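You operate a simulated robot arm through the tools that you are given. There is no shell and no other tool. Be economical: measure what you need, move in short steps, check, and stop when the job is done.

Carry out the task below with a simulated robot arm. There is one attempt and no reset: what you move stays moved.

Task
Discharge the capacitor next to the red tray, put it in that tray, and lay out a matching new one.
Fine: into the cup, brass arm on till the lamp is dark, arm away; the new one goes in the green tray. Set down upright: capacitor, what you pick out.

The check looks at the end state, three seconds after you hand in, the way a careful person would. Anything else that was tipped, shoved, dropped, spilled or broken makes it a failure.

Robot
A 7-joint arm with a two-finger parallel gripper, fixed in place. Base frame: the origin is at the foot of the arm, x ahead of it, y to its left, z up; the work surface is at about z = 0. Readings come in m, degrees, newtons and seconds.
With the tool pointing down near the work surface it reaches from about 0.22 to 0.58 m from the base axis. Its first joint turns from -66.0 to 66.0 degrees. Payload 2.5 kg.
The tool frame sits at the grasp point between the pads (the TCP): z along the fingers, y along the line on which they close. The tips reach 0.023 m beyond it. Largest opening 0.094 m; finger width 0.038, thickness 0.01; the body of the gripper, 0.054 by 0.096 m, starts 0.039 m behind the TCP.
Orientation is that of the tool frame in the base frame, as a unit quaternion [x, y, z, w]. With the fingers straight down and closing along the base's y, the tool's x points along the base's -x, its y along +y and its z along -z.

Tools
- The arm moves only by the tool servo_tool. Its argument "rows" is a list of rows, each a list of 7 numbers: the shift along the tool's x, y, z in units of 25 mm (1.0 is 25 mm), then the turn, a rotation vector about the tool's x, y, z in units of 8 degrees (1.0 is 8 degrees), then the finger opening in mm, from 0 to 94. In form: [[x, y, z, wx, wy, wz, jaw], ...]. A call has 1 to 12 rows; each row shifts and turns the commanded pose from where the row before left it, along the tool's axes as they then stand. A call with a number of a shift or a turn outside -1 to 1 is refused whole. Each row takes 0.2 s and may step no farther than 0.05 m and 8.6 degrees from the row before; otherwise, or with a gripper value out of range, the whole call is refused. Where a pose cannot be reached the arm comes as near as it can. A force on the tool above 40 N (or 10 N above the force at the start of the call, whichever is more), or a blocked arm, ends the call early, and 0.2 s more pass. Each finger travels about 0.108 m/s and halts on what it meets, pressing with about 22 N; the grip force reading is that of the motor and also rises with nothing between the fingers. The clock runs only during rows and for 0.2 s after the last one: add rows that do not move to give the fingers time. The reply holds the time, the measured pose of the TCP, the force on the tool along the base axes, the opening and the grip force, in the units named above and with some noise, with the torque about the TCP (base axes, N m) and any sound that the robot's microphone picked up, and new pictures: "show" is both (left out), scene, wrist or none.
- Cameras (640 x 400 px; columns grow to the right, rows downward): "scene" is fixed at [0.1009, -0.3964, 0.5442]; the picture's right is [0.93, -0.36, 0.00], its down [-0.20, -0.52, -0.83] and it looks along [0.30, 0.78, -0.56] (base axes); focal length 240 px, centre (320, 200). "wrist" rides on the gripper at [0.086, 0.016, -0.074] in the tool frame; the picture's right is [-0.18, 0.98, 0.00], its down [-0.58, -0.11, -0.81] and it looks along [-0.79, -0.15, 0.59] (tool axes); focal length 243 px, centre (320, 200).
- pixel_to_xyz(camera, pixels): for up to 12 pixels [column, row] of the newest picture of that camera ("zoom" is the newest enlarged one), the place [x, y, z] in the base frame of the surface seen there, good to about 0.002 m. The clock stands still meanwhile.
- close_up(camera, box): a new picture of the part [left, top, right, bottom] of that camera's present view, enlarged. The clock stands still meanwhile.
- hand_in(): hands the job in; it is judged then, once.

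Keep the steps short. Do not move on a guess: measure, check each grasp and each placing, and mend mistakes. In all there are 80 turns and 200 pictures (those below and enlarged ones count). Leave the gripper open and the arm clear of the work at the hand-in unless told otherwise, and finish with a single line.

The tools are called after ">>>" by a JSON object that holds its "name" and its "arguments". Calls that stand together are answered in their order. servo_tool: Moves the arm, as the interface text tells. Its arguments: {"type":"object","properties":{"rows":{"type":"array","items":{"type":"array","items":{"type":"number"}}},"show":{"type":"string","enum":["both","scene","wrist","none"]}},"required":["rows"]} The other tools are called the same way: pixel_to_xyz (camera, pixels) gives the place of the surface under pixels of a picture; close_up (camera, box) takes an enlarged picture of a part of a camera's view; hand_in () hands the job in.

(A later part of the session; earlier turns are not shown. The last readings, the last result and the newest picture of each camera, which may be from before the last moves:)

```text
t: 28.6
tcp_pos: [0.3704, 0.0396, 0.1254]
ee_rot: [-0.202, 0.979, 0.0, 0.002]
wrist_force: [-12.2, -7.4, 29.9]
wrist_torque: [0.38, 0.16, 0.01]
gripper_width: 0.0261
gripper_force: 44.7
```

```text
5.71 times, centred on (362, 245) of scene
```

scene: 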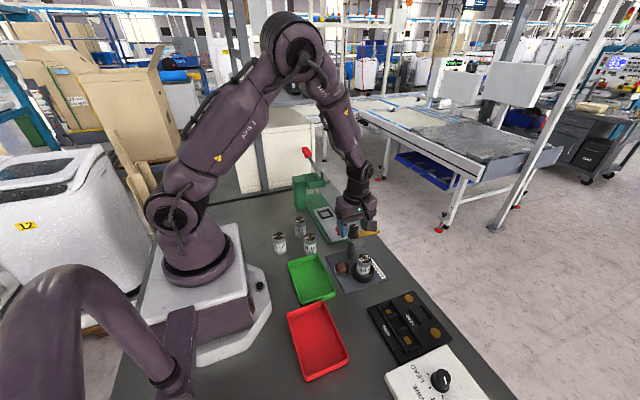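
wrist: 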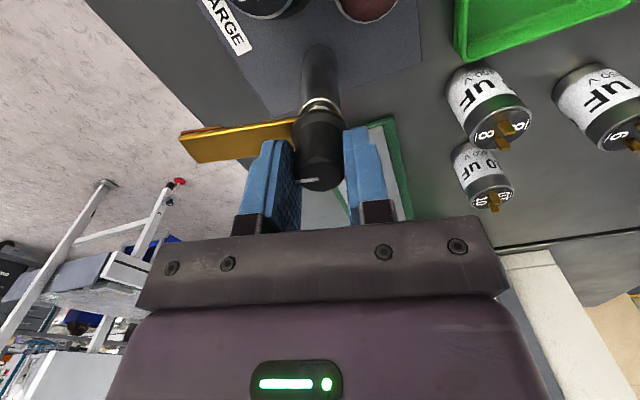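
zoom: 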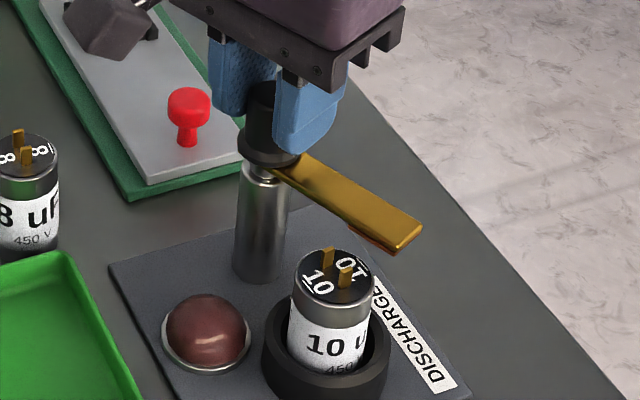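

The arm is approaching the cap. I'll measure the arm's direction and the terminal heights before contact.

>>> {"name": "pixel_to_xyz", "arguments": {"camera": "zoom", "pixels": [[308, 158], [400, 240], [410, 222], [395, 247], [385, 245], [327, 252], [344, 272], [328, 262], [345, 282]]}}

>>> {"name": "close_up", "arguments": {"camera": "scene", "box": [358, 235, 406, 265]}}

```text
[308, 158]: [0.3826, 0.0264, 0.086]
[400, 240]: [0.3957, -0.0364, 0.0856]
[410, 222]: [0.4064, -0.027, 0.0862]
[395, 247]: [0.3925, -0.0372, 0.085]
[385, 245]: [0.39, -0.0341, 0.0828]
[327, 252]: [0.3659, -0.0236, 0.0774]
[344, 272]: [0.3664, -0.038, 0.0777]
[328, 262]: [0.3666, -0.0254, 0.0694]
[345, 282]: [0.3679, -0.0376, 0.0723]
```

```text
13.33 times, centred on (382, 250) of scene
```

zoom: 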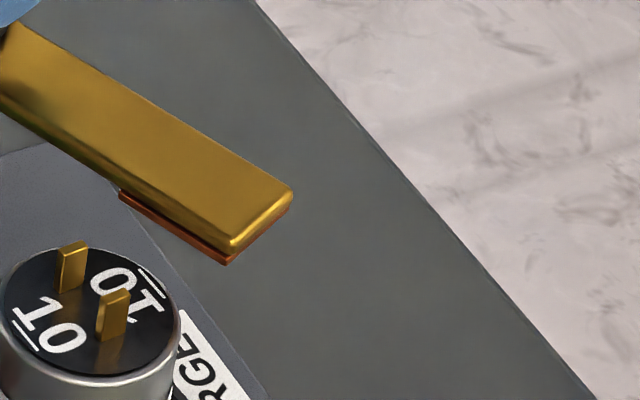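

The arm is at -65°, and the terminals lie at about -92°. I'll relieve the upward force, then turn 16° more.

>>> {"name": "servo_tool", "arguments": {"rows": [[0.02, 0, -0.04, 0, 0, 0, 18], [0, 0, 0, 0, 0, 0, 18]], "show": "none"}}

>>> {"name": "servo_tool", "arguments": {"rows": [[0, 0, 0, 0, 0, 0.4, 18], [0, 0, 0, 0, 0, 0.4, 18], [0, 0, 0, 0, 0, 0.4, 18], [0, 0, 0, 0, 0, 0.4, 18], [0, 0, 0, 0, 0, 0.4, 18], [0, 0, 0, 0, 0, 0, 18]], "show": "none"}}

>>> {"name": "close_up", "arguments": {"camera": "scene", "box": [326, 210, 398, 280]}}

```text
t: 29.2
tcp_pos: [0.3696, 0.0406, 0.1249]
ee_rot: [-0.202, 0.979, -0.001, 0.002]
wrist_force: [12.1, -5.9, -7.0]
wrist_torque: [-0.12, 1.22, -0.04]
gripper_width: 0.0257
gripper_force: 45.0
```

```text
t: 30.6
tcp_pos: [0.3693, 0.0398, 0.1261]
ee_rot: [-0.064, 0.998, 0.001, 0.002]
wrist_force: [15.4, -2.4, -26.5]
wrist_torque: [0.42, 0.28, -0.03]
gripper_width: 0.0256
gripper_force: 44.8
```

```text
5.71 times, centred on (362, 245) of scene
```

zoom: 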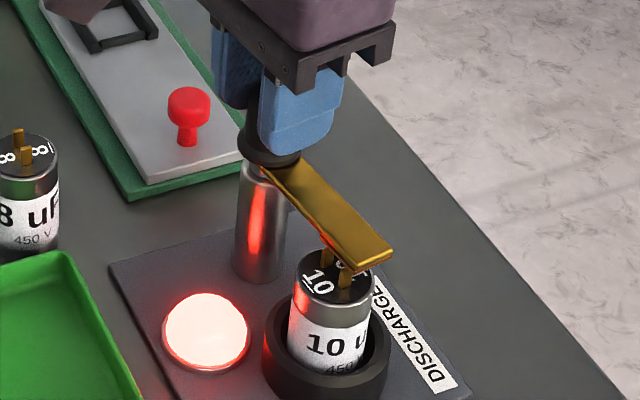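

The lamp is lit, so the arm bridges both terminals. I'll hold still and wait.

>>> {"name": "servo_tool", "arguments": {"rows": [[0, 0, 0.02, 0, 0, 0, 18], [0, 0, 0, 0, 0, 0, 18], [0, 0, 0, 0, 0, 0, 18], [0, 0, 0, 0, 0, 0, 18], [0, 0, 0, 0, 0, 0, 18], [0, 0, 0, 0, 0, 0, 18], [0, 0, 0, 0, 0, 0, 18], [0, 0, 0, 0, 0, 0, 18], [0, 0, 0, 0, 0, 0, 18], [0, 0, 0, 0, 0, 0, 18]], "show": "none"}}

>>> {"name": "close_up", "arguments": {"camera": "scene", "box": [326, 210, 398, 280]}}

```text
t: 32.9
tcp_pos: [0.3692, 0.0392, 0.1271]
ee_rot: [-0.064, 0.998, -0.001, 0.002]
wrist_force: [-2.1, -1.8, 23.1]
wrist_torque: [0.32, 0.18, -0.03]
gripper_width: 0.0257
gripper_force: 44.8
```

```text
5.71 times, centred on (362, 245) of scene
```

zoom: 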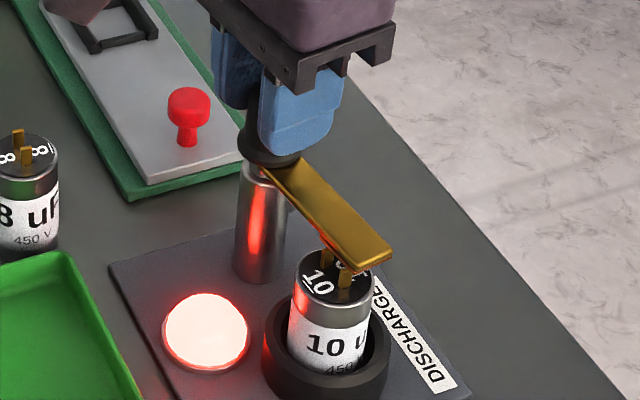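

It's still bright. I'll wait longer.

>>> {"name": "servo_tool", "arguments": {"rows": [[0, 0, -0.01, 0, 0, 0, 18], [0, 0, 0, 0, 0, 0, 18], [0, 0, 0, 0, 0, 0, 18], [0, 0, 0, 0, 0, 0, 18], [0, 0, 0, 0, 0, 0, 18], [0, 0, 0, 0, 0, 0, 18], [0, 0, 0, 0, 0, 0, 18], [0, 0, 0, 0, 0, 0, 18], [0, 0, 0, 0, 0, 0, 18], [0, 0, 0, 0, 0, 0, 18], [0, 0, 0, 0, 0, 0, 18], [0, 0, 0, 0, 0, 0, 18]], "show": "none"}}

>>> {"name": "close_up", "arguments": {"camera": "scene", "box": [326, 210, 398, 280]}}

```text
t: 35.5
tcp_pos: [0.3706, 0.0392, 0.1259]
ee_rot: [-0.064, 0.998, 0.0, 0.002]
wrist_force: [-3.4, -4.6, 31.6]
wrist_torque: [0.32, 0.19, -0.05]
gripper_width: 0.0261
gripper_force: 45.1
```

```text
5.71 times, centred on (362, 245) of scene
```

zoom: 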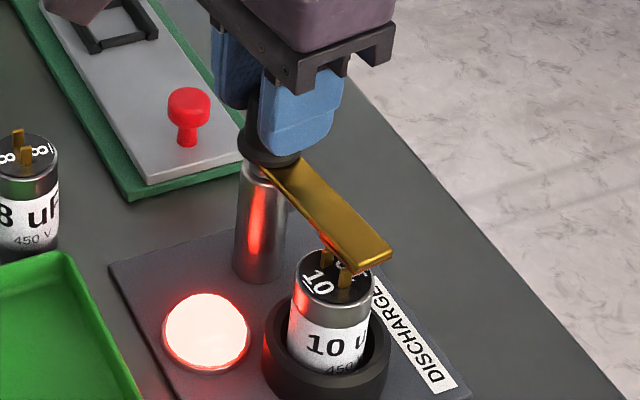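

There's no clear dimming, and the arm covers the terminals only partly. I'll turn 8° further to centre it over them.

>>> {"name": "servo_tool", "arguments": {"rows": [[0, 0, -0.03, 0, 0, 0, 18], [0, 0, 0, 0, 0, 0.3, 18], [0, 0, 0, 0, 0, 0.3, 18], [0, 0, 0, 0, 0, 0.3, 18], [0, 0, 0, 0, 0, 0, 18], [0, 0, 0, 0, 0, 0, 18], [0, 0, 0, 0, 0, 0, 18], [0, 0, 0, 0, 0, 0, 18]], "show": "none"}}

>>> {"name": "close_up", "arguments": {"camera": "scene", "box": [326, 210, 398, 280]}}

```text
t: 37.2
tcp_pos: [0.3696, 0.0397, 0.1255]
ee_rot: [-0.001, 1.0, 0.0, 0.002]
wrist_force: [10.7, 1.0, -4.7]
wrist_torque: [-0.47, 0.72, 0.0]
gripper_width: 0.0256
gripper_force: 45.2
```

```text
5.71 times, centred on (362, 245) of scene
```

zoom: 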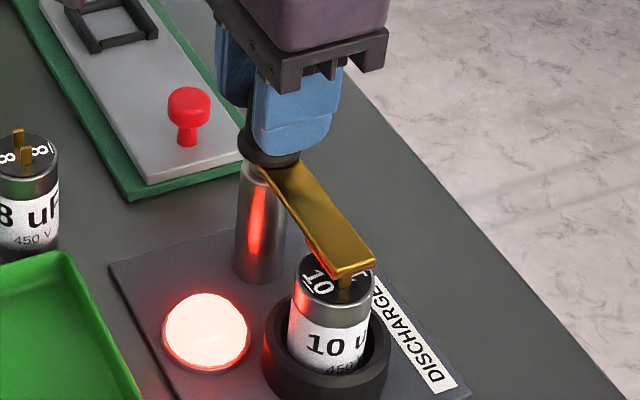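

The arm now lies nicely over both terminals. I'll wait here.

>>> {"name": "servo_tool", "arguments": {"rows": [[0, 0, 0, 0, 0, 0, 18], [0, 0, 0, 0, 0, 0, 18], [0, 0, 0, 0, 0, 0, 18], [0, 0, 0, 0, 0, 0, 18], [0, 0, 0, 0, 0, 0, 18], [0, 0, 0, 0, 0, 0, 18], [0, 0, 0, 0, 0, 0, 18], [0, 0, 0, 0, 0, 0, 18], [0, 0, 0, 0, 0, 0, 18], [0, 0, 0, 0, 0, 0, 18], [0, 0, 0, 0, 0, 0, 18], [0, 0, 0, 0, 0, 0, 18]], "show": "none"}}

>>> {"name": "close_up", "arguments": {"camera": "scene", "box": [326, 210, 398, 280]}}

```text
t: 39.9
tcp_pos: [0.3693, 0.0396, 0.1259]
ee_rot: [-0.002, 1.0, 0.0, 0.001]
wrist_force: [14.1, 5.1, -25.1]
wrist_torque: [-0.41, -0.27, 0.02]
gripper_width: 0.0259
gripper_force: 44.9
```

```text
5.71 times, centred on (362, 245) of scene
```

zoom: 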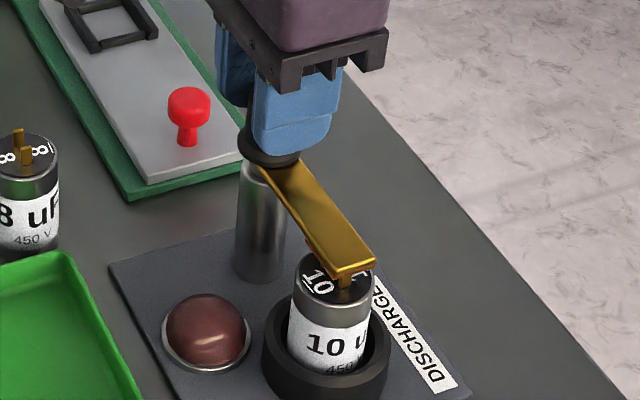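

The lamp has gone dark. I'll swing the arm away again, counter-clockwise, in stages.

>>> {"name": "servo_tool", "arguments": {"rows": [[0, 0, 0.02, 0, 0, -0.2, 18], [0, 0, 0, 0, 0, -0.4, 18], [0, 0, 0, 0, 0, -0.4, 18], [0, 0, 0, 0, 0, -0.4, 18], [0, 0, 0, 0, 0, -0.4, 18], [0, 0, 0, 0, 0, -0.4, 18], [0, 0, 0, 0, 0, 0, 18]], "show": "none"}}

>>> {"name": "servo_tool", "arguments": {"rows": [[0, 0, 0, 0, 0, -0.4, 18], [0, 0, 0, 0, 0, -0.4, 18], [0, 0, 0, 0, 0, -0.4, 18], [0, 0, 0, 0, 0, -0.4, 18], [0, 0, 0, 0, 0, -0.4, 18], [0, 0, 0, 0, 0, 0, 18]], "show": "none"}}

>>> {"name": "close_up", "arguments": {"camera": "scene", "box": [326, 210, 398, 280]}}

```text
t: 41.5
tcp_pos: [0.3699, 0.0388, 0.1263]
ee_rot: [-0.154, 0.988, -0.001, 0.001]
wrist_force: [8.3, -1.6, -25.5]
wrist_torque: [0.64, -0.67, 0.01]
gripper_width: 0.0259
gripper_force: 45.3
```

```text
t: 42.9
tcp_pos: [0.369, 0.0394, 0.1252]
ee_rot: [-0.291, 0.957, -0.001, 0.001]
wrist_force: [9.1, -3.0, -28.2]
wrist_torque: [0.08, 0.59, 0.01]
gripper_width: 0.0259
gripper_force: 44.7
```

```text
5.71 times, centred on (362, 245) of scene
```

zoom: 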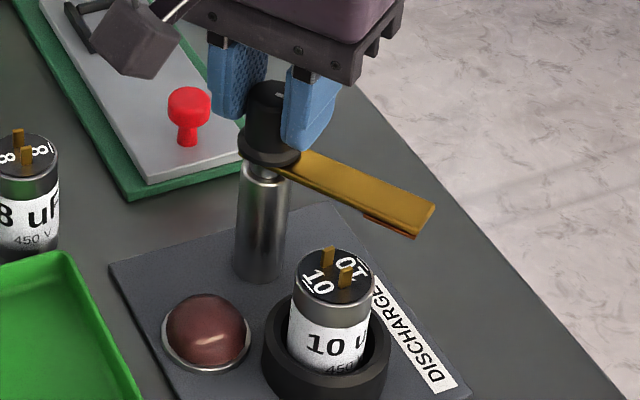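

The arm is swinging away well and the cap is undisturbed. I'll go on to about the starting angle.

>>> {"name": "servo_tool", "arguments": {"rows": [[0, 0, 0.03, 0, 0, -0.4, 18], [0, 0, 0, 0, 0, -0.4, 18], [0, 0, 0, 0, 0, -0.4, 18], [0, 0, 0, 0, 0, -0.4, 18], [0, 0, 0, 0, 0, -0.4, 18], [0, 0, 0, 0, 0, -0.4, 18], [0, 0, 0, 0, 0, 0, 18]], "show": "none"}}

>>> {"name": "servo_tool", "arguments": {"rows": [[0, 0, 0, 0, 0, -0.4, 18], [0, 0, 0, 0, 0, -0.4, 18], [0, 0, 0, 0, 0, -0.4, 18], [0, 0, 0, 0, 0, -0.4, 18], [0, 0, 0, 0, 0, -0.4, 18], [0, 0, 0, 0, 0, 0, 18]], "show": "none"}}

>>> {"name": "close_up", "arguments": {"camera": "scene", "box": [326, 210, 398, 280]}}

```text
t: 44.5
tcp_pos: [0.3687, 0.039, 0.127]
ee_rot: [-0.447, 0.895, -0.002, 0.002]
wrist_force: [-11.0, -11.1, 26.0]
wrist_torque: [-0.13, 0.78, 0.03]
gripper_width: 0.0257
gripper_force: 45.2
```

```text
t: 45.9
tcp_pos: [0.3697, 0.0396, 0.1256]
ee_rot: [-0.567, 0.824, -0.001, 0.002]
wrist_force: [-7.1, -9.3, 28.4]
wrist_torque: [-0.29, 0.74, 0.01]
gripper_width: 0.0259
gripper_force: 44.6
```

```text
5.71 times, centred on (362, 245) of scene
```

zoom: 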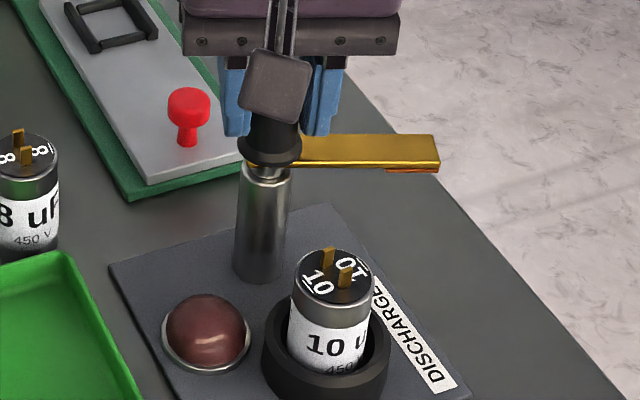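

About 20° remain to the starting place. I'll finish the turn, then release.

>>> {"name": "servo_tool", "arguments": {"rows": [[0, 0, -0.03, 0, 0, -0.4, 18], [0, 0, 0, 0, 0, -0.4, 18], [0, 0, 0, 0, 0, -0.4, 18], [0, 0, 0, 0, 0, -0.4, 18], [0, 0, 0, 0, 0, -0.4, 18], [0, 0, 0, 0, 0, -0.4, 18], [0, 0, 0, 0, 0, -0.2, 18], [0, 0, 0, 0, 0, 0, 18]], "show": "none"}}

>>> {"name": "servo_tool", "arguments": {"rows": [[0, 0, 0, 0, 0, 0, 28], [0, 0, 0, 0, 0, 0, 40], [0, 0, 0, 0, 0, 0, 60], [0, 0, -0.4, 0, 0, 0, 60], [0, 0, -0.8, 0, 0, 0, 60], [0, 0, -0.8, 0, 0, 0, 60], [0, 0, 0, 0, 0, 0, 60]]}}

>>> {"name": "close_up", "arguments": {"camera": "scene", "box": [326, 210, 398, 280]}}

```text
t: 47.6
tcp_pos: [0.3701, 0.0385, 0.1274]
ee_rot: [-0.706, 0.708, -0.001, 0.001]
wrist_force: [24.1, -9.0, -30.5]
wrist_torque: [-0.09, 0.35, 0.0]
gripper_width: 0.0258
gripper_force: 44.7
```

```text
t: 49.2
tcp_pos: [0.3697, 0.0392, 0.177]
ee_rot: [-0.705, 0.709, -0.001, 0.002]
wrist_force: [-0.1, 0.5, -0.4]
wrist_torque: [0.02, -0.02, -0.01]
gripper_width: 0.0596
gripper_force: 0.0
```

scene: 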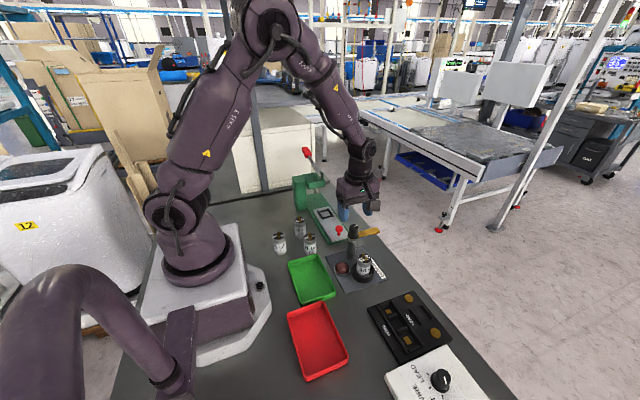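
wrist: 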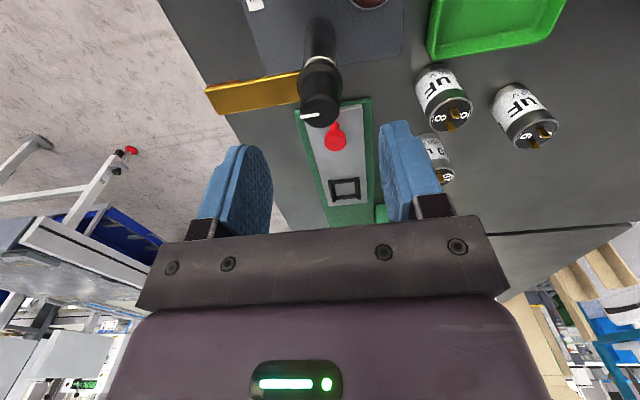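

```text
5.71 times, centred on (362, 245) of scene
```

zoom: 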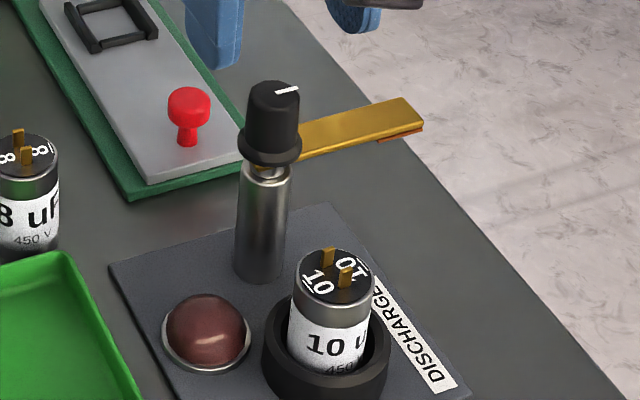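

The arm is back at its starting place. Now back over the cap in the cup at (0.367,-0.031), descending to z≈0.054.

>>> {"name": "servo_tool", "arguments": {"rows": [[0.7, 0.08, 0, 0, 0, 0, 60], [0.7, 0, 0, 0, 0, 0, 60], [0.7, 0, 0, 0, 0, 0, 60], [0.71, 0, 0, 0, 0, 0, 60], [0, 0, 0.8, 0, 0, 0, 60], [0, 0, 0.8, 0, 0, 0, 60], [0, 0, 0.8, 0, 0, 0, 60], [0, 0, 0.8, 0, 0, 0, 60], [0, 0, 0, 0, 0, 0, 60]]}}

>>> {"name": "close_up", "arguments": {"camera": "scene", "box": [326, 210, 398, 280]}}

```text
t: 51.2
tcp_pos: [0.3675, -0.03, 0.0956]
ee_rot: [-0.706, 0.709, -0.002, 0.002]
wrist_force: [-0.3, -0.2, 0.5]
wrist_torque: [0.03, -0.01, -0.04]
gripper_width: 0.0601
gripper_force: 0.2
```

scene: 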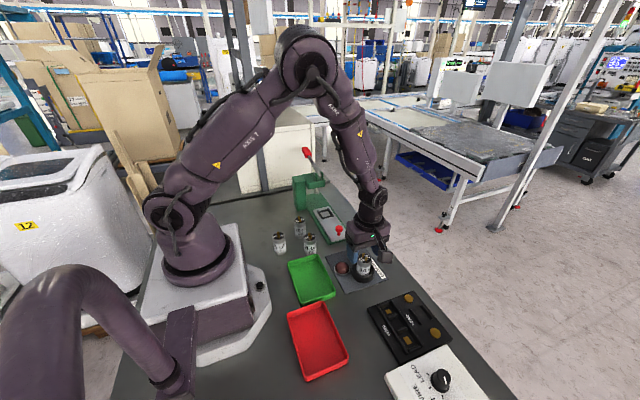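
wrist: 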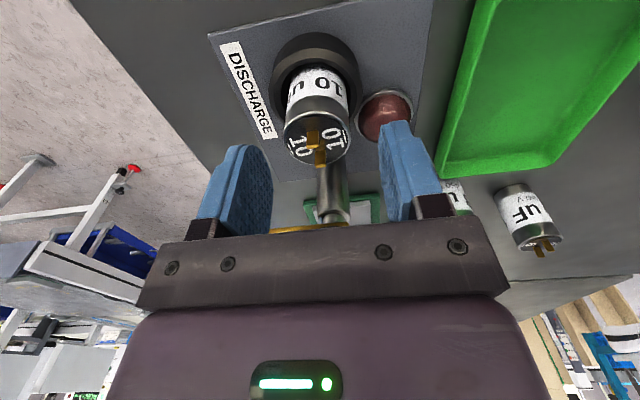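

```text
5.71 times, centred on (362, 245) of scene
```

zoom: 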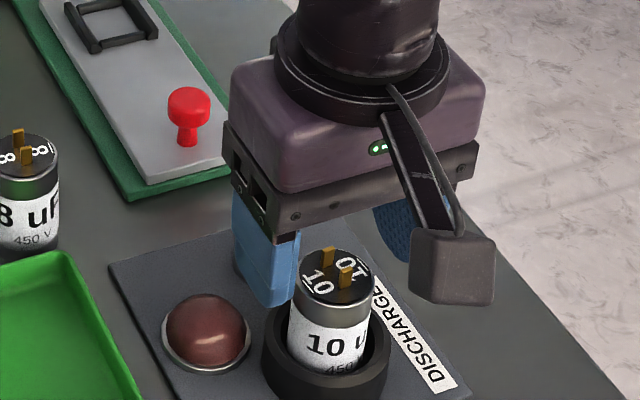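

It's aligned. I'll descend 41 mm, grip, and lift.

>>> {"name": "servo_tool", "arguments": {"rows": [[0, 0, 0.6, 0, 0, 0, 60], [0, 0, 0.6, 0, 0, 0, 60], [0, 0, 0.42, 0, 0, 0, 60], [0, 0, 0, 0, 0, 0, 50], [0, 0, 0, 0, 0, 0, 44], [0, 0, 0, 0, 0, 0, 40], [0, 0, 0, 0, 0, 0, 34], [0, 0, 0, 0, 0, 0, 28], [0, 0, 0, 0, 0, 0, 25], [0, 0, 0, 0, 0, 0, 25]], "show": "wrist"}}

```text
t: 53.5
tcp_pos: [0.3681, -0.0306, 0.0567]
ee_rot: [-0.705, 0.709, -0.002, 0.001]
wrist_force: [0.4, -0.3, -0.1]
wrist_torque: [-0.01, 0.02, 0.01]
gripper_width: 0.035
gripper_force: 22.0
```

wrist: 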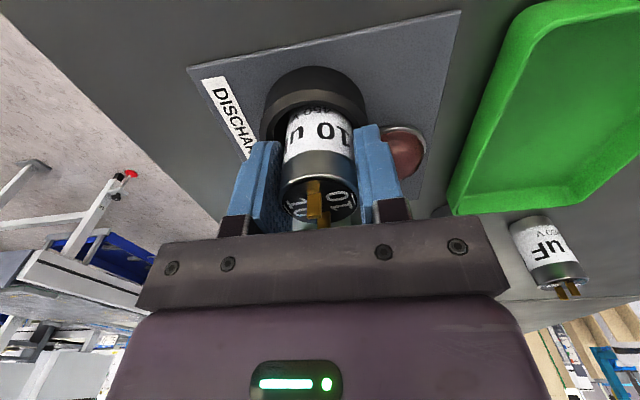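

Gripped at 35 mm. I'll lift 85 mm straight up.

>>> {"name": "servo_tool", "arguments": {"rows": [[0, 0, -0.4, 0, 0, 0, 25], [0, 0, -0.7, 0, 0, 0, 25], [0, 0, -0.8, 0, 0, 0, 25], [0, 0, -0.8, 0, 0, 0, 25], [0, 0, -0.7, 0, 0, 0, 25], [0, 0, 0, 0, 0, 0, 25]], "show": "none"}}

>>> {"name": "servo_tool", "arguments": {"rows": [[0.44, 0.67, 0, 0, 0, 0, 25], [0.44, 0.67, 0, 0, 0, 0, 25], [0.44, 0.67, 0, 0, 0, 0, 25], [0.44, 0.67, 0, 0, 0, 0, 25], [0.44, 0.67, 0, 0, 0, 0, 25], [0.44, 0.67, 0, 0, 0, 0, 25], [0.44, 0.67, 0, 0, 0, 0, 25], [0.44, 0.67, 0, 0, 0, 0, 25], [0.44, 0.67, 0, 0, 0, 0, 25], [0.44, 0.67, 0, 0, 0, 0, 25], [0, 0, 0, 0, 0, 0, 25]]}}

```text
t: 54.9
tcp_pos: [0.3663, -0.0303, 0.1422]
ee_rot: [-0.706, 0.708, -0.001, 0.001]
wrist_force: [-1.2, 0.7, -0.5]
wrist_torque: [0.01, 0.02, 0.01]
gripper_width: 0.0351
gripper_force: 21.8
```

```text
t: 57.2
tcp_pos: [0.1985, -0.1389, 0.1399]
ee_rot: [-0.706, 0.708, -0.001, 0.002]
wrist_force: [-0.8, -0.4, -1.0]
wrist_torque: [0.0, -0.01, -0.01]
gripper_width: 0.0349
gripper_force: 21.7
```

scene: 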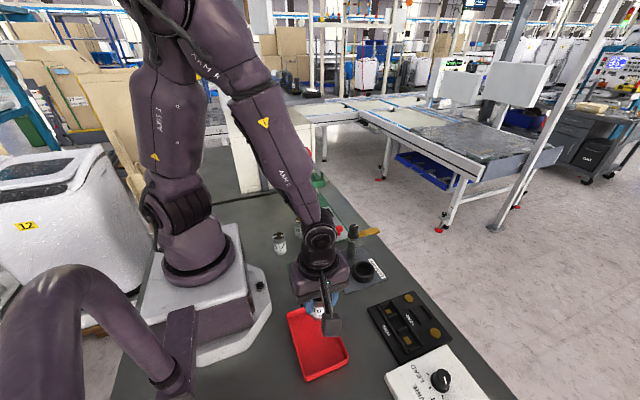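
wrist: 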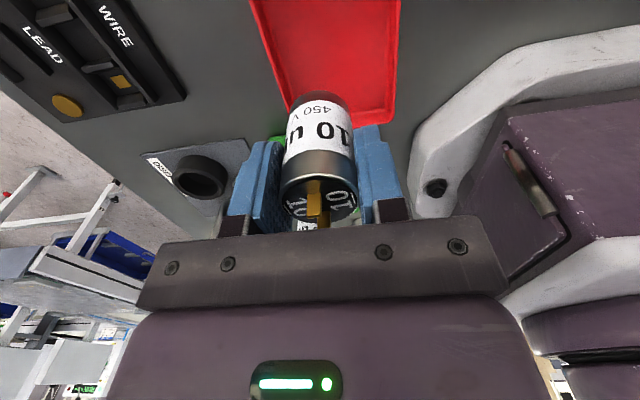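

The cap is over the red tray at (0.199,-0.139). I'll lower to 0.060.

>>> {"name": "servo_tool", "arguments": {"rows": [[0, 0, 0.7, 0, 0, 0, 25], [0, 0, 0.8, 0, 0, 0, 25], [0, 0, 0.8, 0, 0, 0, 25], [0, 0, 0.6, 0, 0, 0, 25], [0, 0, 0.25, 0, 0, 0, 25], [0, 0, 0, 0, 0, 0, 25]], "show": "wrist"}}

>>> {"name": "close_up", "arguments": {"camera": "scene", "box": [276, 280, 372, 380]}}

```text
t: 58.6
tcp_pos: [0.1985, -0.1394, 0.0619]
ee_rot: [-0.706, 0.709, -0.001, 0.001]
wrist_force: [-0.3, 0.1, -0.7]
wrist_torque: [0.01, 0.03, 0.01]
gripper_width: 0.0352
gripper_force: 21.7
```

wrist: 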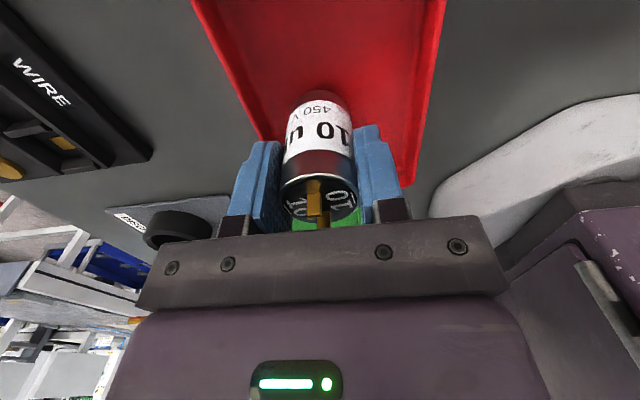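

```text
4.00 times, centred on (324, 330) of scene
```

zoom: 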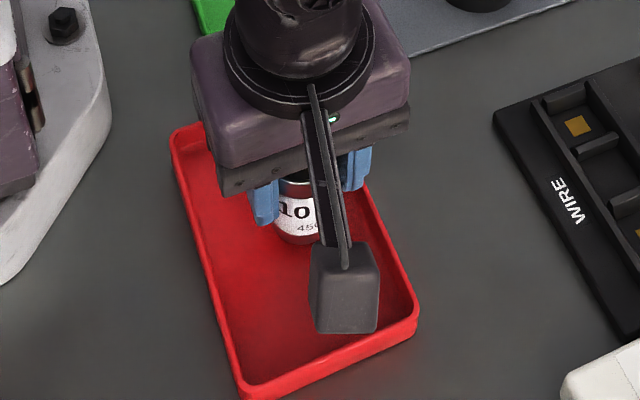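

I'll lower in small steps until contact.

>>> {"name": "servo_tool", "arguments": {"rows": [[0, 0, 0.12, 0, 0, 0, 25], [0, 0, 0.08, 0, 0, 0, 25], [0, 0, 0, 0, 0, 0, 25]], "show": "none"}}

>>> {"name": "servo_tool", "arguments": {"rows": [[0, 0, 0.05, 0, 0, 0, 25], [0, 0, 0, 0, 0, 0, 25]], "show": "none"}}

```text
t: 59.5
tcp_pos: [0.1988, -0.1405, 0.0568]
ee_rot: [-0.706, 0.709, -0.002, 0.001]
wrist_force: [-0.2, 0.1, -1.3]
wrist_torque: [0.03, 0.02, 0.0]
gripper_width: 0.0351
gripper_force: 22.4
```

```text
t: 60.0
tcp_pos: [0.1986, -0.1397, 0.055]
ee_rot: [-0.706, 0.708, -0.001, 0.002]
wrist_force: [0.0, 0.3, -0.5]
wrist_torque: [0.0, 0.0, 0.03]
gripper_width: 0.0352
gripper_force: 22.0
```

No contact yet; another 1 mm at a time.

>>> {"name": "servo_tool", "arguments": {"rows": [[0, 0, 0.04, 0, 0, 0, 25], [0, 0, 0, 0, 0, 0, 25]], "show": "none"}}

>>> {"name": "servo_tool", "arguments": {"rows": [[0, 0, 0.03, 0, 0, 0, 25], [0, 0, 0, 0, 0, 0, 25]], "show": "none"}}

```text
t: 60.6
tcp_pos: [0.1995, -0.1395, 0.0557]
ee_rot: [-0.706, 0.708, -0.001, 0.001]
wrist_force: [-1.1, 0.6, 5.0]
wrist_torque: [-0.02, 0.13, -0.01]
gripper_width: 0.0352
gripper_force: 21.7
```

```text
t: 61.2
tcp_pos: [0.1991, -0.1386, 0.0531]
ee_rot: [-0.706, 0.708, -0.001, 0.002]
wrist_force: [0.3, 2.6, 9.1]
wrist_torque: [0.11, 0.02, -0.06]
gripper_width: 0.035
gripper_force: 21.9
```

Floor contact. I'll release slowly and rise.

>>> {"name": "servo_tool", "arguments": {"rows": [[0, 0, -0.03, 0, 0, 0, 36], [0, 0, 0, 0, 0, 0, 40], [0, 0, 0, 0, 0, 0, 50], [0, 0, 0, 0, 0, 0, 60], [0, 0, -0.3, 0, 0, 0, 60], [0, 0, -0.7, 0, 0, 0, 60], [0, 0, -1, 0, 0, 0, 60], [0, 0, -1, 0, 0, 0, 60], [0, 0, -1, 0, 0, 0, 60], [0, 0, -1, 0, 0, 0, 60], [0, 0, -1, 0, 0, 0, 60], [0, 0, 0, 0, 0, 0, 60]]}}

>>> {"name": "close_up", "arguments": {"camera": "scene", "box": [276, 270, 372, 380]}}

```text
t: 63.9
tcp_pos: [0.1984, -0.1402, 0.2052]
ee_rot: [-0.705, 0.709, -0.001, 0.001]
wrist_force: [0.0, -0.5, -0.2]
wrist_torque: [0.02, 0.0, -0.03]
gripper_width: 0.06
gripper_force: 0.1
```

scene: 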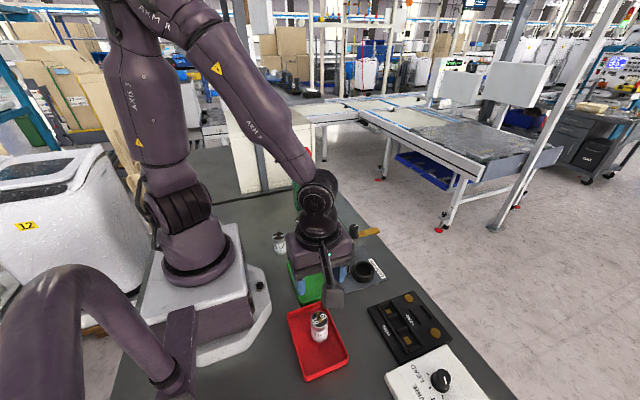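
wrist: 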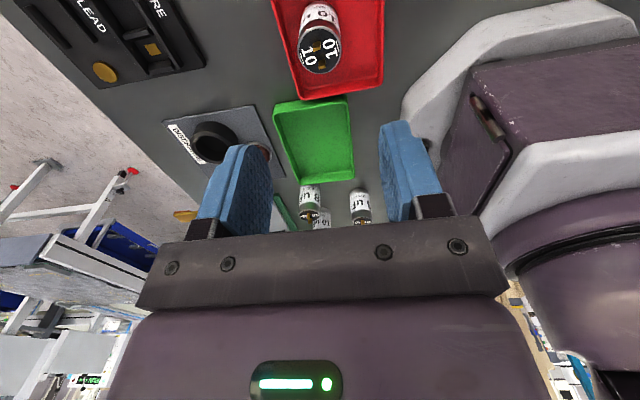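

```text
3.64 times, centred on (324, 325) of scene
```

zoom: 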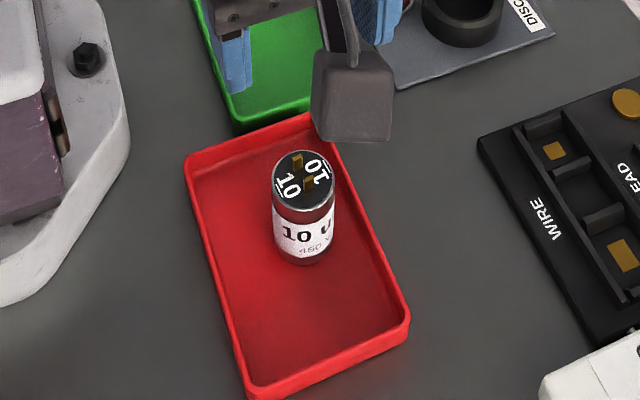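

The old cap stands upright in the red tray. Next I'll travel at z 0.205 to above the new 10 uF near (0.262,0.19).

>>> {"name": "servo_tool", "arguments": {"rows": [[-0.95, -0.2, 0, 0, 0, 0, 60], [-0.95, -0.2, 0, 0, 0, 0, 60], [-0.95, -0.2, 0, 0, 0, 0, 60], [-0.95, -0.2, 0, 0, 0, 0, 60], [-0.95, -0.2, 0, 0, 0, 0, 60], [-0.95, -0.2, 0, 0, 0, 0, 60], [-0.95, -0.2, 0, 0, 0, 0, 60]], "show": "none"}}

>>> {"name": "servo_tool", "arguments": {"rows": [[-0.95, -0.2, 0, 0, 0, 0, 60], [-0.95, -0.2, 0, 0, 0, 0, 60], [-0.95, -0.2, 0, 0, 0, 0, 60], [-0.95, -0.2, 0, 0, 0, 0, 60], [-0.95, -0.2, 0, 0, 0, 0, 60], [-0.95, -0.16, 0, 0, 0, 0, 60], [-0.8, 0, 0, 0, 0, 0, 60], [0, 0, 0, 0, 0, 0, 60]]}}

```text
t: 65.5
tcp_pos: [0.2354, 0.0273, 0.2044]
ee_rot: [-0.706, 0.708, 0.0, 0.001]
wrist_force: [0.9, 0.0, -0.6]
wrist_torque: [-0.03, 0.02, -0.01]
gripper_width: 0.0599
gripper_force: 0.1
```

```text
t: 67.2
tcp_pos: [0.2631, 0.19, 0.2041]
ee_rot: [-0.706, 0.708, -0.001, 0.002]
wrist_force: [0.5, 0.5, -0.2]
wrist_torque: [0.01, -0.01, 0.01]
gripper_width: 0.0601
gripper_force: 0.0
```

scene: 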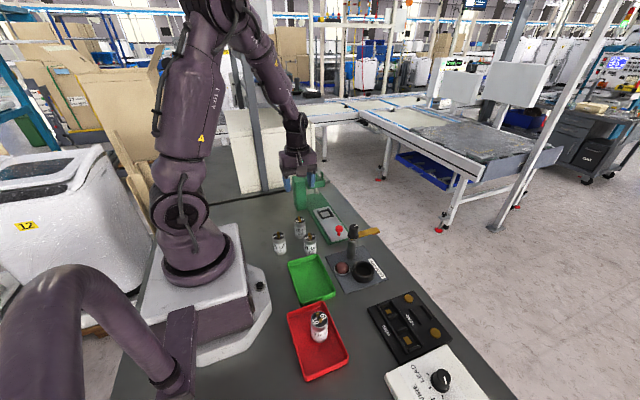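
wrist: 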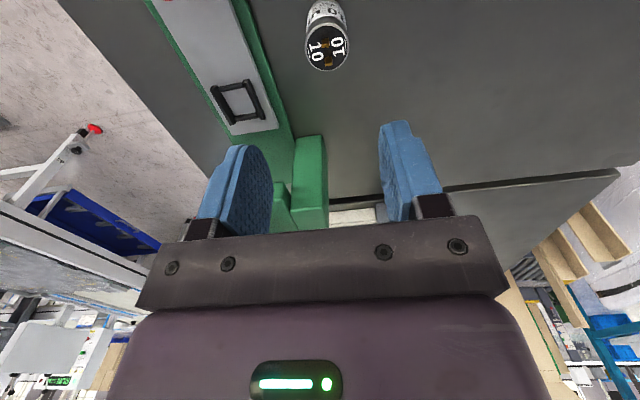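

The new 10 uF is at wrist (327,47). I'll measure it and the green machine with the lever nearby.

>>> {"name": "close_up", "arguments": {"camera": "wrist", "box": [280, 0, 376, 80]}}

>>> {"name": "pixel_to_xyz", "arguments": {"camera": "wrist", "pixels": [[308, 46], [346, 46], [327, 27], [327, 66], [327, 38], [327, 56], [290, 150], [310, 150], [320, 200]]}}

>>> {"name": "close_up", "arguments": {"camera": "scene", "box": [260, 140, 356, 260]}}

>>> {"name": "pixel_to_xyz", "arguments": {"camera": "scene", "pixels": [[307, 152], [310, 160], [313, 168], [300, 180], [300, 200], [322, 180]]}}

```text
5.00 times, centred on (328, 40) of wrist
```

zoom: 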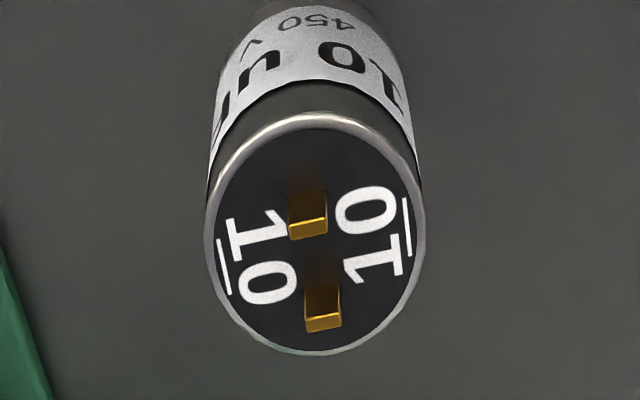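

```text
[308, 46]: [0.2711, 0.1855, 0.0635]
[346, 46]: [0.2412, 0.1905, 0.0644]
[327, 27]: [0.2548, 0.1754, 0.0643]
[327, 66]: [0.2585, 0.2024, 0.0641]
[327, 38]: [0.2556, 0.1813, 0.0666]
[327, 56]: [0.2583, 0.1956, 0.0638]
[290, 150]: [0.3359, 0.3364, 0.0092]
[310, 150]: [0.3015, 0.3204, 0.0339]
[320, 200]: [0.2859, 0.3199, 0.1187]
```

```text
3.33 times, centred on (308, 200) of scene
```

zoom: 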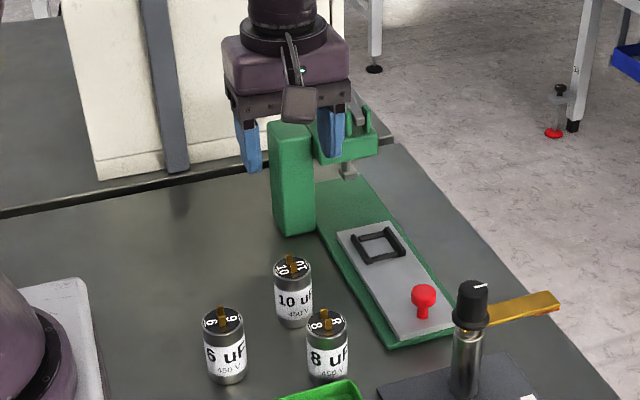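

```text
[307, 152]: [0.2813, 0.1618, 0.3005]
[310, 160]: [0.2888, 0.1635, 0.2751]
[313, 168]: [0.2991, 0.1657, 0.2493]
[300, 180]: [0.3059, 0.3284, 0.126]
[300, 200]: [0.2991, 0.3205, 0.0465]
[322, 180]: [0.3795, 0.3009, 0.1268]
```

The new cap's centre is (0.2565,0.189) and the green tower starts at y=0.32, well clear. I'll shift -6.5 mm in x and descend to 0.050.

>>> {"name": "servo_tool", "arguments": {"rows": [[0.04, 0.26, 0, 0, 0, 0, 60], [0, 0, 0.8, 0, 0, 0, 60], [0, 0, 0.8, 0, 0, 0, 60], [0, 0, 0.8, 0, 0, 0, 60], [0, 0, 0.8, 0, 0, 0, 60], [0, 0, 0.8, 0, 0, 0, 60], [0, 0, 0, 0, 0, 0, 60]], "show": "wrist"}}

>>> {"name": "close_up", "arguments": {"camera": "scene", "box": [260, 190, 340, 260]}}

```text
t: 68.8
tcp_pos: [0.2598, 0.1872, 0.1058]
ee_rot: [-0.706, 0.708, -0.002, 0.001]
wrist_force: [0.0, -0.2, -0.3]
wrist_torque: [0.0, 0.0, 0.01]
gripper_width: 0.06
gripper_force: 0.1
```

wrist: 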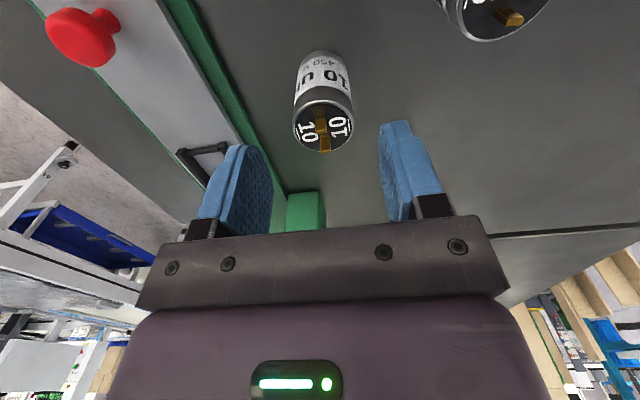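

```text
5.71 times, centred on (300, 225) of scene
```

zoom: 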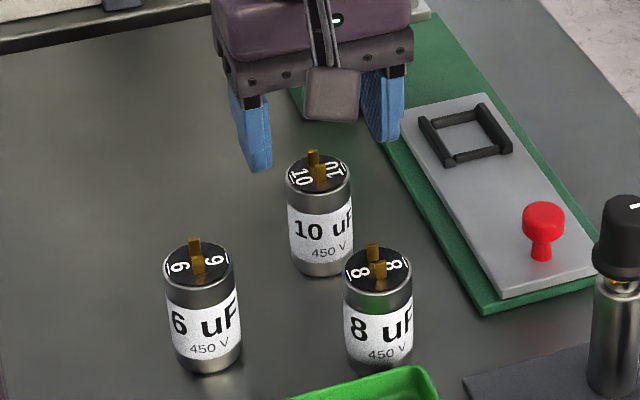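

It's nearly centred. I'll descend the remaining 56 mm.

>>> {"name": "servo_tool", "arguments": {"rows": [[0, 0.05, 0.7, 0, 0, 0, 60], [0, 0, 0.7, 0, 0, 0, 60], [0, 0, 0.6, 0, 0, 0, 60], [0, 0, 0.24, 0, 0, 0, 60], [0, 0, 0, 0, 0, 0, 60]], "show": "wrist"}}

>>> {"name": "close_up", "arguments": {"camera": "scene", "box": [260, 190, 340, 260]}}

```text
t: 70.0
tcp_pos: [0.2569, 0.1885, 0.0496]
ee_rot: [-0.706, 0.709, -0.001, 0.001]
wrist_force: [0.3, -0.9, 0.4]
wrist_torque: [-0.03, -0.02, 0.01]
gripper_width: 0.0599
gripper_force: 0.0
```

wrist: 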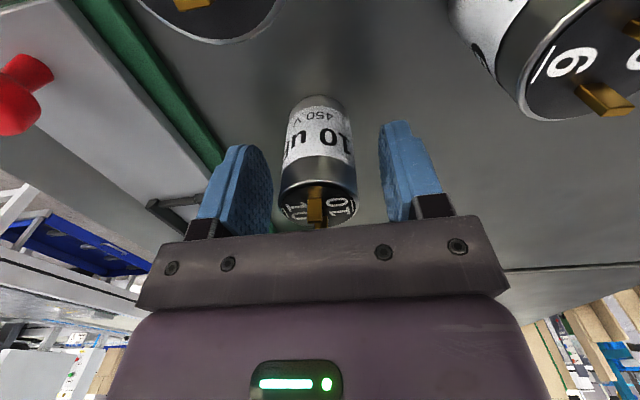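

```text
5.71 times, centred on (300, 225) of scene
```

zoom: 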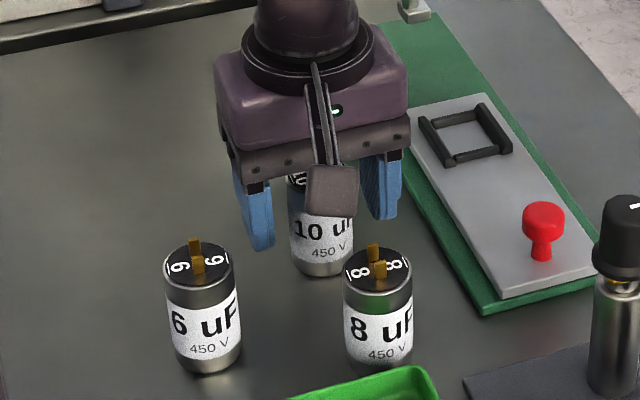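

The fingers straddle the new 10 uF evenly. I'll close and lift about 90 mm.

>>> {"name": "servo_tool", "arguments": {"rows": [[0, 0, 0, 0, 0, 0, 50], [0, 0, 0, 0, 0, 0, 44], [0, 0, 0, 0, 0, 0, 40], [0, 0, 0, 0, 0, 0, 34], [0, 0, 0, 0, 0, 0, 28], [0, 0, 0, 0, 0, 0, 25], [0, 0, 0, 0, 0, 0, 25]], "show": "none"}}

>>> {"name": "servo_tool", "arguments": {"rows": [[0, 0, -0.4, 0, 0, 0, 25], [0, 0, -0.8, 0, 0, 0, 25], [0, 0, -0.8, 0, 0, 0, 25], [0, 0, -0.8, 0, 0, 0, 25], [0, 0, -0.8, 0, 0, 0, 25], [0, 0, 0, 0, 0, 0, 25]], "show": "wrist"}}

```text
t: 71.7
tcp_pos: [0.2578, 0.1888, 0.0498]
ee_rot: [-0.706, 0.708, -0.002, 0.001]
wrist_force: [0.4, 0.1, 0.5]
wrist_torque: [-0.02, 0.01, -0.03]
gripper_width: 0.0352
gripper_force: 21.9
```

```text
t: 73.0
tcp_pos: [0.2571, 0.1889, 0.1374]
ee_rot: [-0.706, 0.708, 0.0, 0.001]
wrist_force: [0.0, -0.1, -0.9]
wrist_torque: [0.02, 0.0, 0.01]
gripper_width: 0.0351
gripper_force: 21.9
```

wrist: 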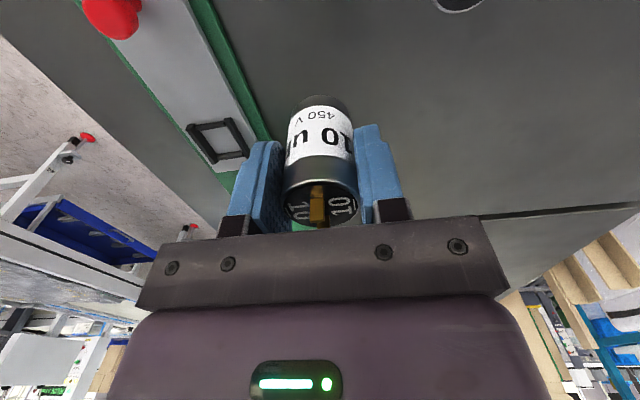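

The lift is clean. I'll go up another 30 mm, then over to the green tray centre (0.235,0.000).

>>> {"name": "servo_tool", "arguments": {"rows": [[0, 0, -0.6, 0, 0, 0, 25], [0, 0, -0.6, 0, 0, 0, 25], [0.75, 0.09, 0, 0, 0, 0, 25], [0.85, 0.1, 0, 0, 0, 0, 25], [0.85, 0.1, 0, 0, 0, 0, 25], [0.85, 0.1, 0, 0, 0, 0, 25], [0.85, 0.1, 0, 0, 0, 0, 25], [0.85, 0.1, 0, 0, 0, 0, 25], [0.85, 0.1, 0, 0, 0, 0, 25], [0.85, 0.1, 0, 0, 0, 0, 25], [0.86, 0.09, 0, 0, 0, 0, 25], [0, 0, 0, 0, 0, 0, 25]]}}

>>> {"name": "close_up", "arguments": {"camera": "scene", "box": [270, 230, 366, 310]}}

```text
t: 75.7
tcp_pos: [0.2335, -0.0009, 0.1685]
ee_rot: [-0.706, 0.708, -0.001, 0.001]
wrist_force: [-0.2, 0.0, -1.2]
wrist_torque: [-0.01, 0.02, 0.01]
gripper_width: 0.0352
gripper_force: 22.1
```

scene: 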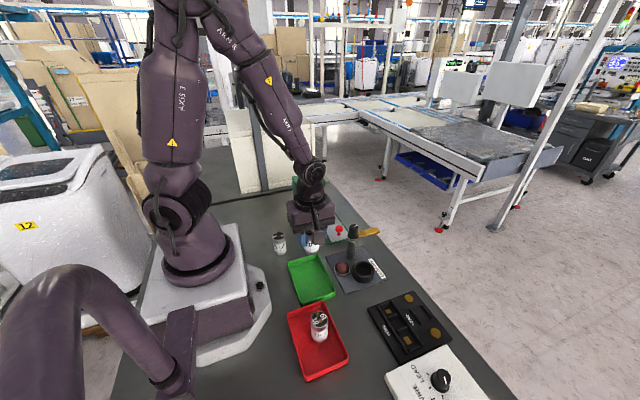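
wrist: 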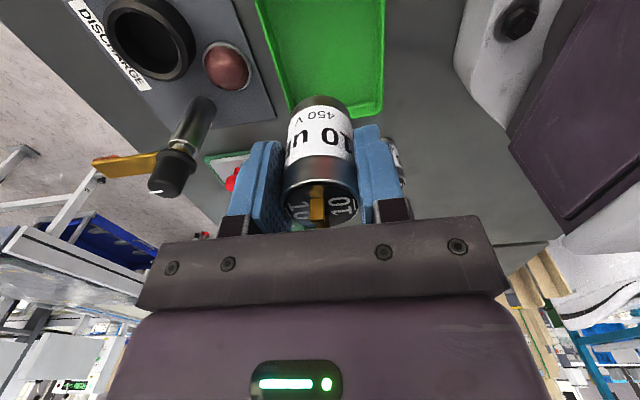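

```text
5.00 times, centred on (318, 270) of scene
```

zoom: 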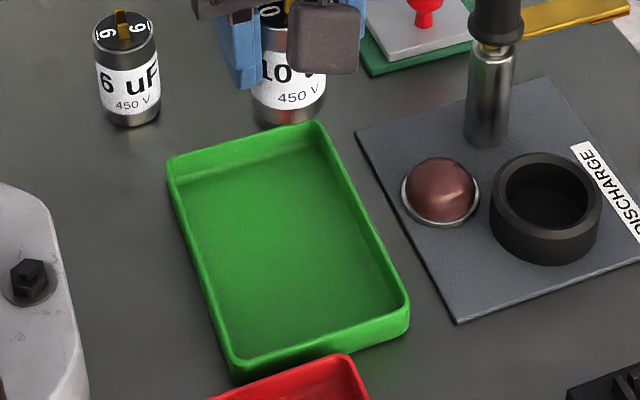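

I'll check the tray's extents under the cap.

>>> {"name": "pixel_to_xyz", "arguments": {"camera": "zoom", "pixels": [[172, 162], [318, 126], [406, 298], [236, 362], [285, 245], [300, 260], [365, 215], [205, 260]]}}

```text
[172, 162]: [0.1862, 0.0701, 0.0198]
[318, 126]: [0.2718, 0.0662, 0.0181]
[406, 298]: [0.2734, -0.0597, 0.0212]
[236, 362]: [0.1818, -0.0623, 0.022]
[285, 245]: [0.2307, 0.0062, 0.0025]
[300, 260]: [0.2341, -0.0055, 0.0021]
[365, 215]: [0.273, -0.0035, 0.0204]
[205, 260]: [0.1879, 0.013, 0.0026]
```

The tray spans x 0.185–0.274 and y ±0.065, so the cap is centred over it. I'll lower to 0.058.

>>> {"name": "servo_tool", "arguments": {"rows": [[0, 0, 0.8, 0, 0, 0, 25], [0, 0, 0.9, 0, 0, 0, 25], [0, 0, 0.9, 0, 0, 0, 25], [0, 0, 0.9, 0, 0, 0, 25], [0, 0, 0.6, 0, 0, 0, 25], [0, 0, 0.3, 0, 0, 0, 25], [0, 0, 0, 0, 0, 0, 25]], "show": "none"}}

>>> {"name": "servo_tool", "arguments": {"rows": [[0, 0, 0.1, 0, 0, 0, 25], [0, 0, 0.04, 0, 0, 0, 25], [0, 0, 0, 0, 0, 0, 25]], "show": "none"}}

>>> {"name": "close_up", "arguments": {"camera": "scene", "box": [270, 230, 366, 310]}}

```text
t: 77.2
tcp_pos: [0.234, -0.001, 0.0578]
ee_rot: [-0.706, 0.708, 0.0, 0.001]
wrist_force: [-0.4, -0.2, -1.3]
wrist_torque: [-0.01, 0.03, -0.03]
gripper_width: 0.0352
gripper_force: 21.9
```

```text
t: 78.0
tcp_pos: [0.2344, -0.0007, 0.0559]
ee_rot: [-0.706, 0.708, -0.001, 0.001]
wrist_force: [0.2, 0.7, -1.4]
wrist_torque: [0.01, -0.02, -0.02]
gripper_width: 0.0351
gripper_force: 21.6
```

```text
5.00 times, centred on (318, 270) of scene
```

zoom: 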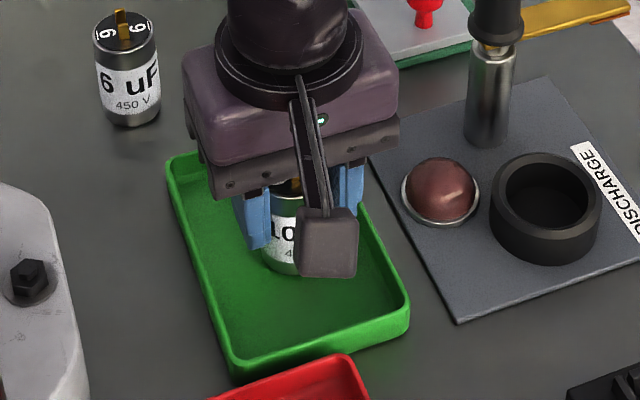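

A little lower, until contact.

>>> {"name": "servo_tool", "arguments": {"rows": [[0, 0, 0.05, 0, 0, 0, 25], [0, 0, 0, 0, 0, 0, 25]], "show": "none"}}

>>> {"name": "servo_tool", "arguments": {"rows": [[0, 0, 0.04, 0, 0, 0, 25], [0, 0, 0, 0, 0, 0, 25]], "show": "none"}}

```text
t: 78.7
tcp_pos: [0.2328, -0.0001, 0.0537]
ee_rot: [-0.706, 0.709, -0.001, 0.001]
wrist_force: [-0.9, 0.2, -0.9]
wrist_torque: [0.03, 0.03, -0.01]
gripper_width: 0.0354
gripper_force: 21.6
```

```text
t: 79.2
tcp_pos: [0.2334, -0.0003, 0.0534]
ee_rot: [-0.706, 0.708, -0.001, 0.001]
wrist_force: [-0.5, 1.0, 6.9]
wrist_torque: [0.02, 0.07, -0.02]
gripper_width: 0.0353
gripper_force: 21.9
```

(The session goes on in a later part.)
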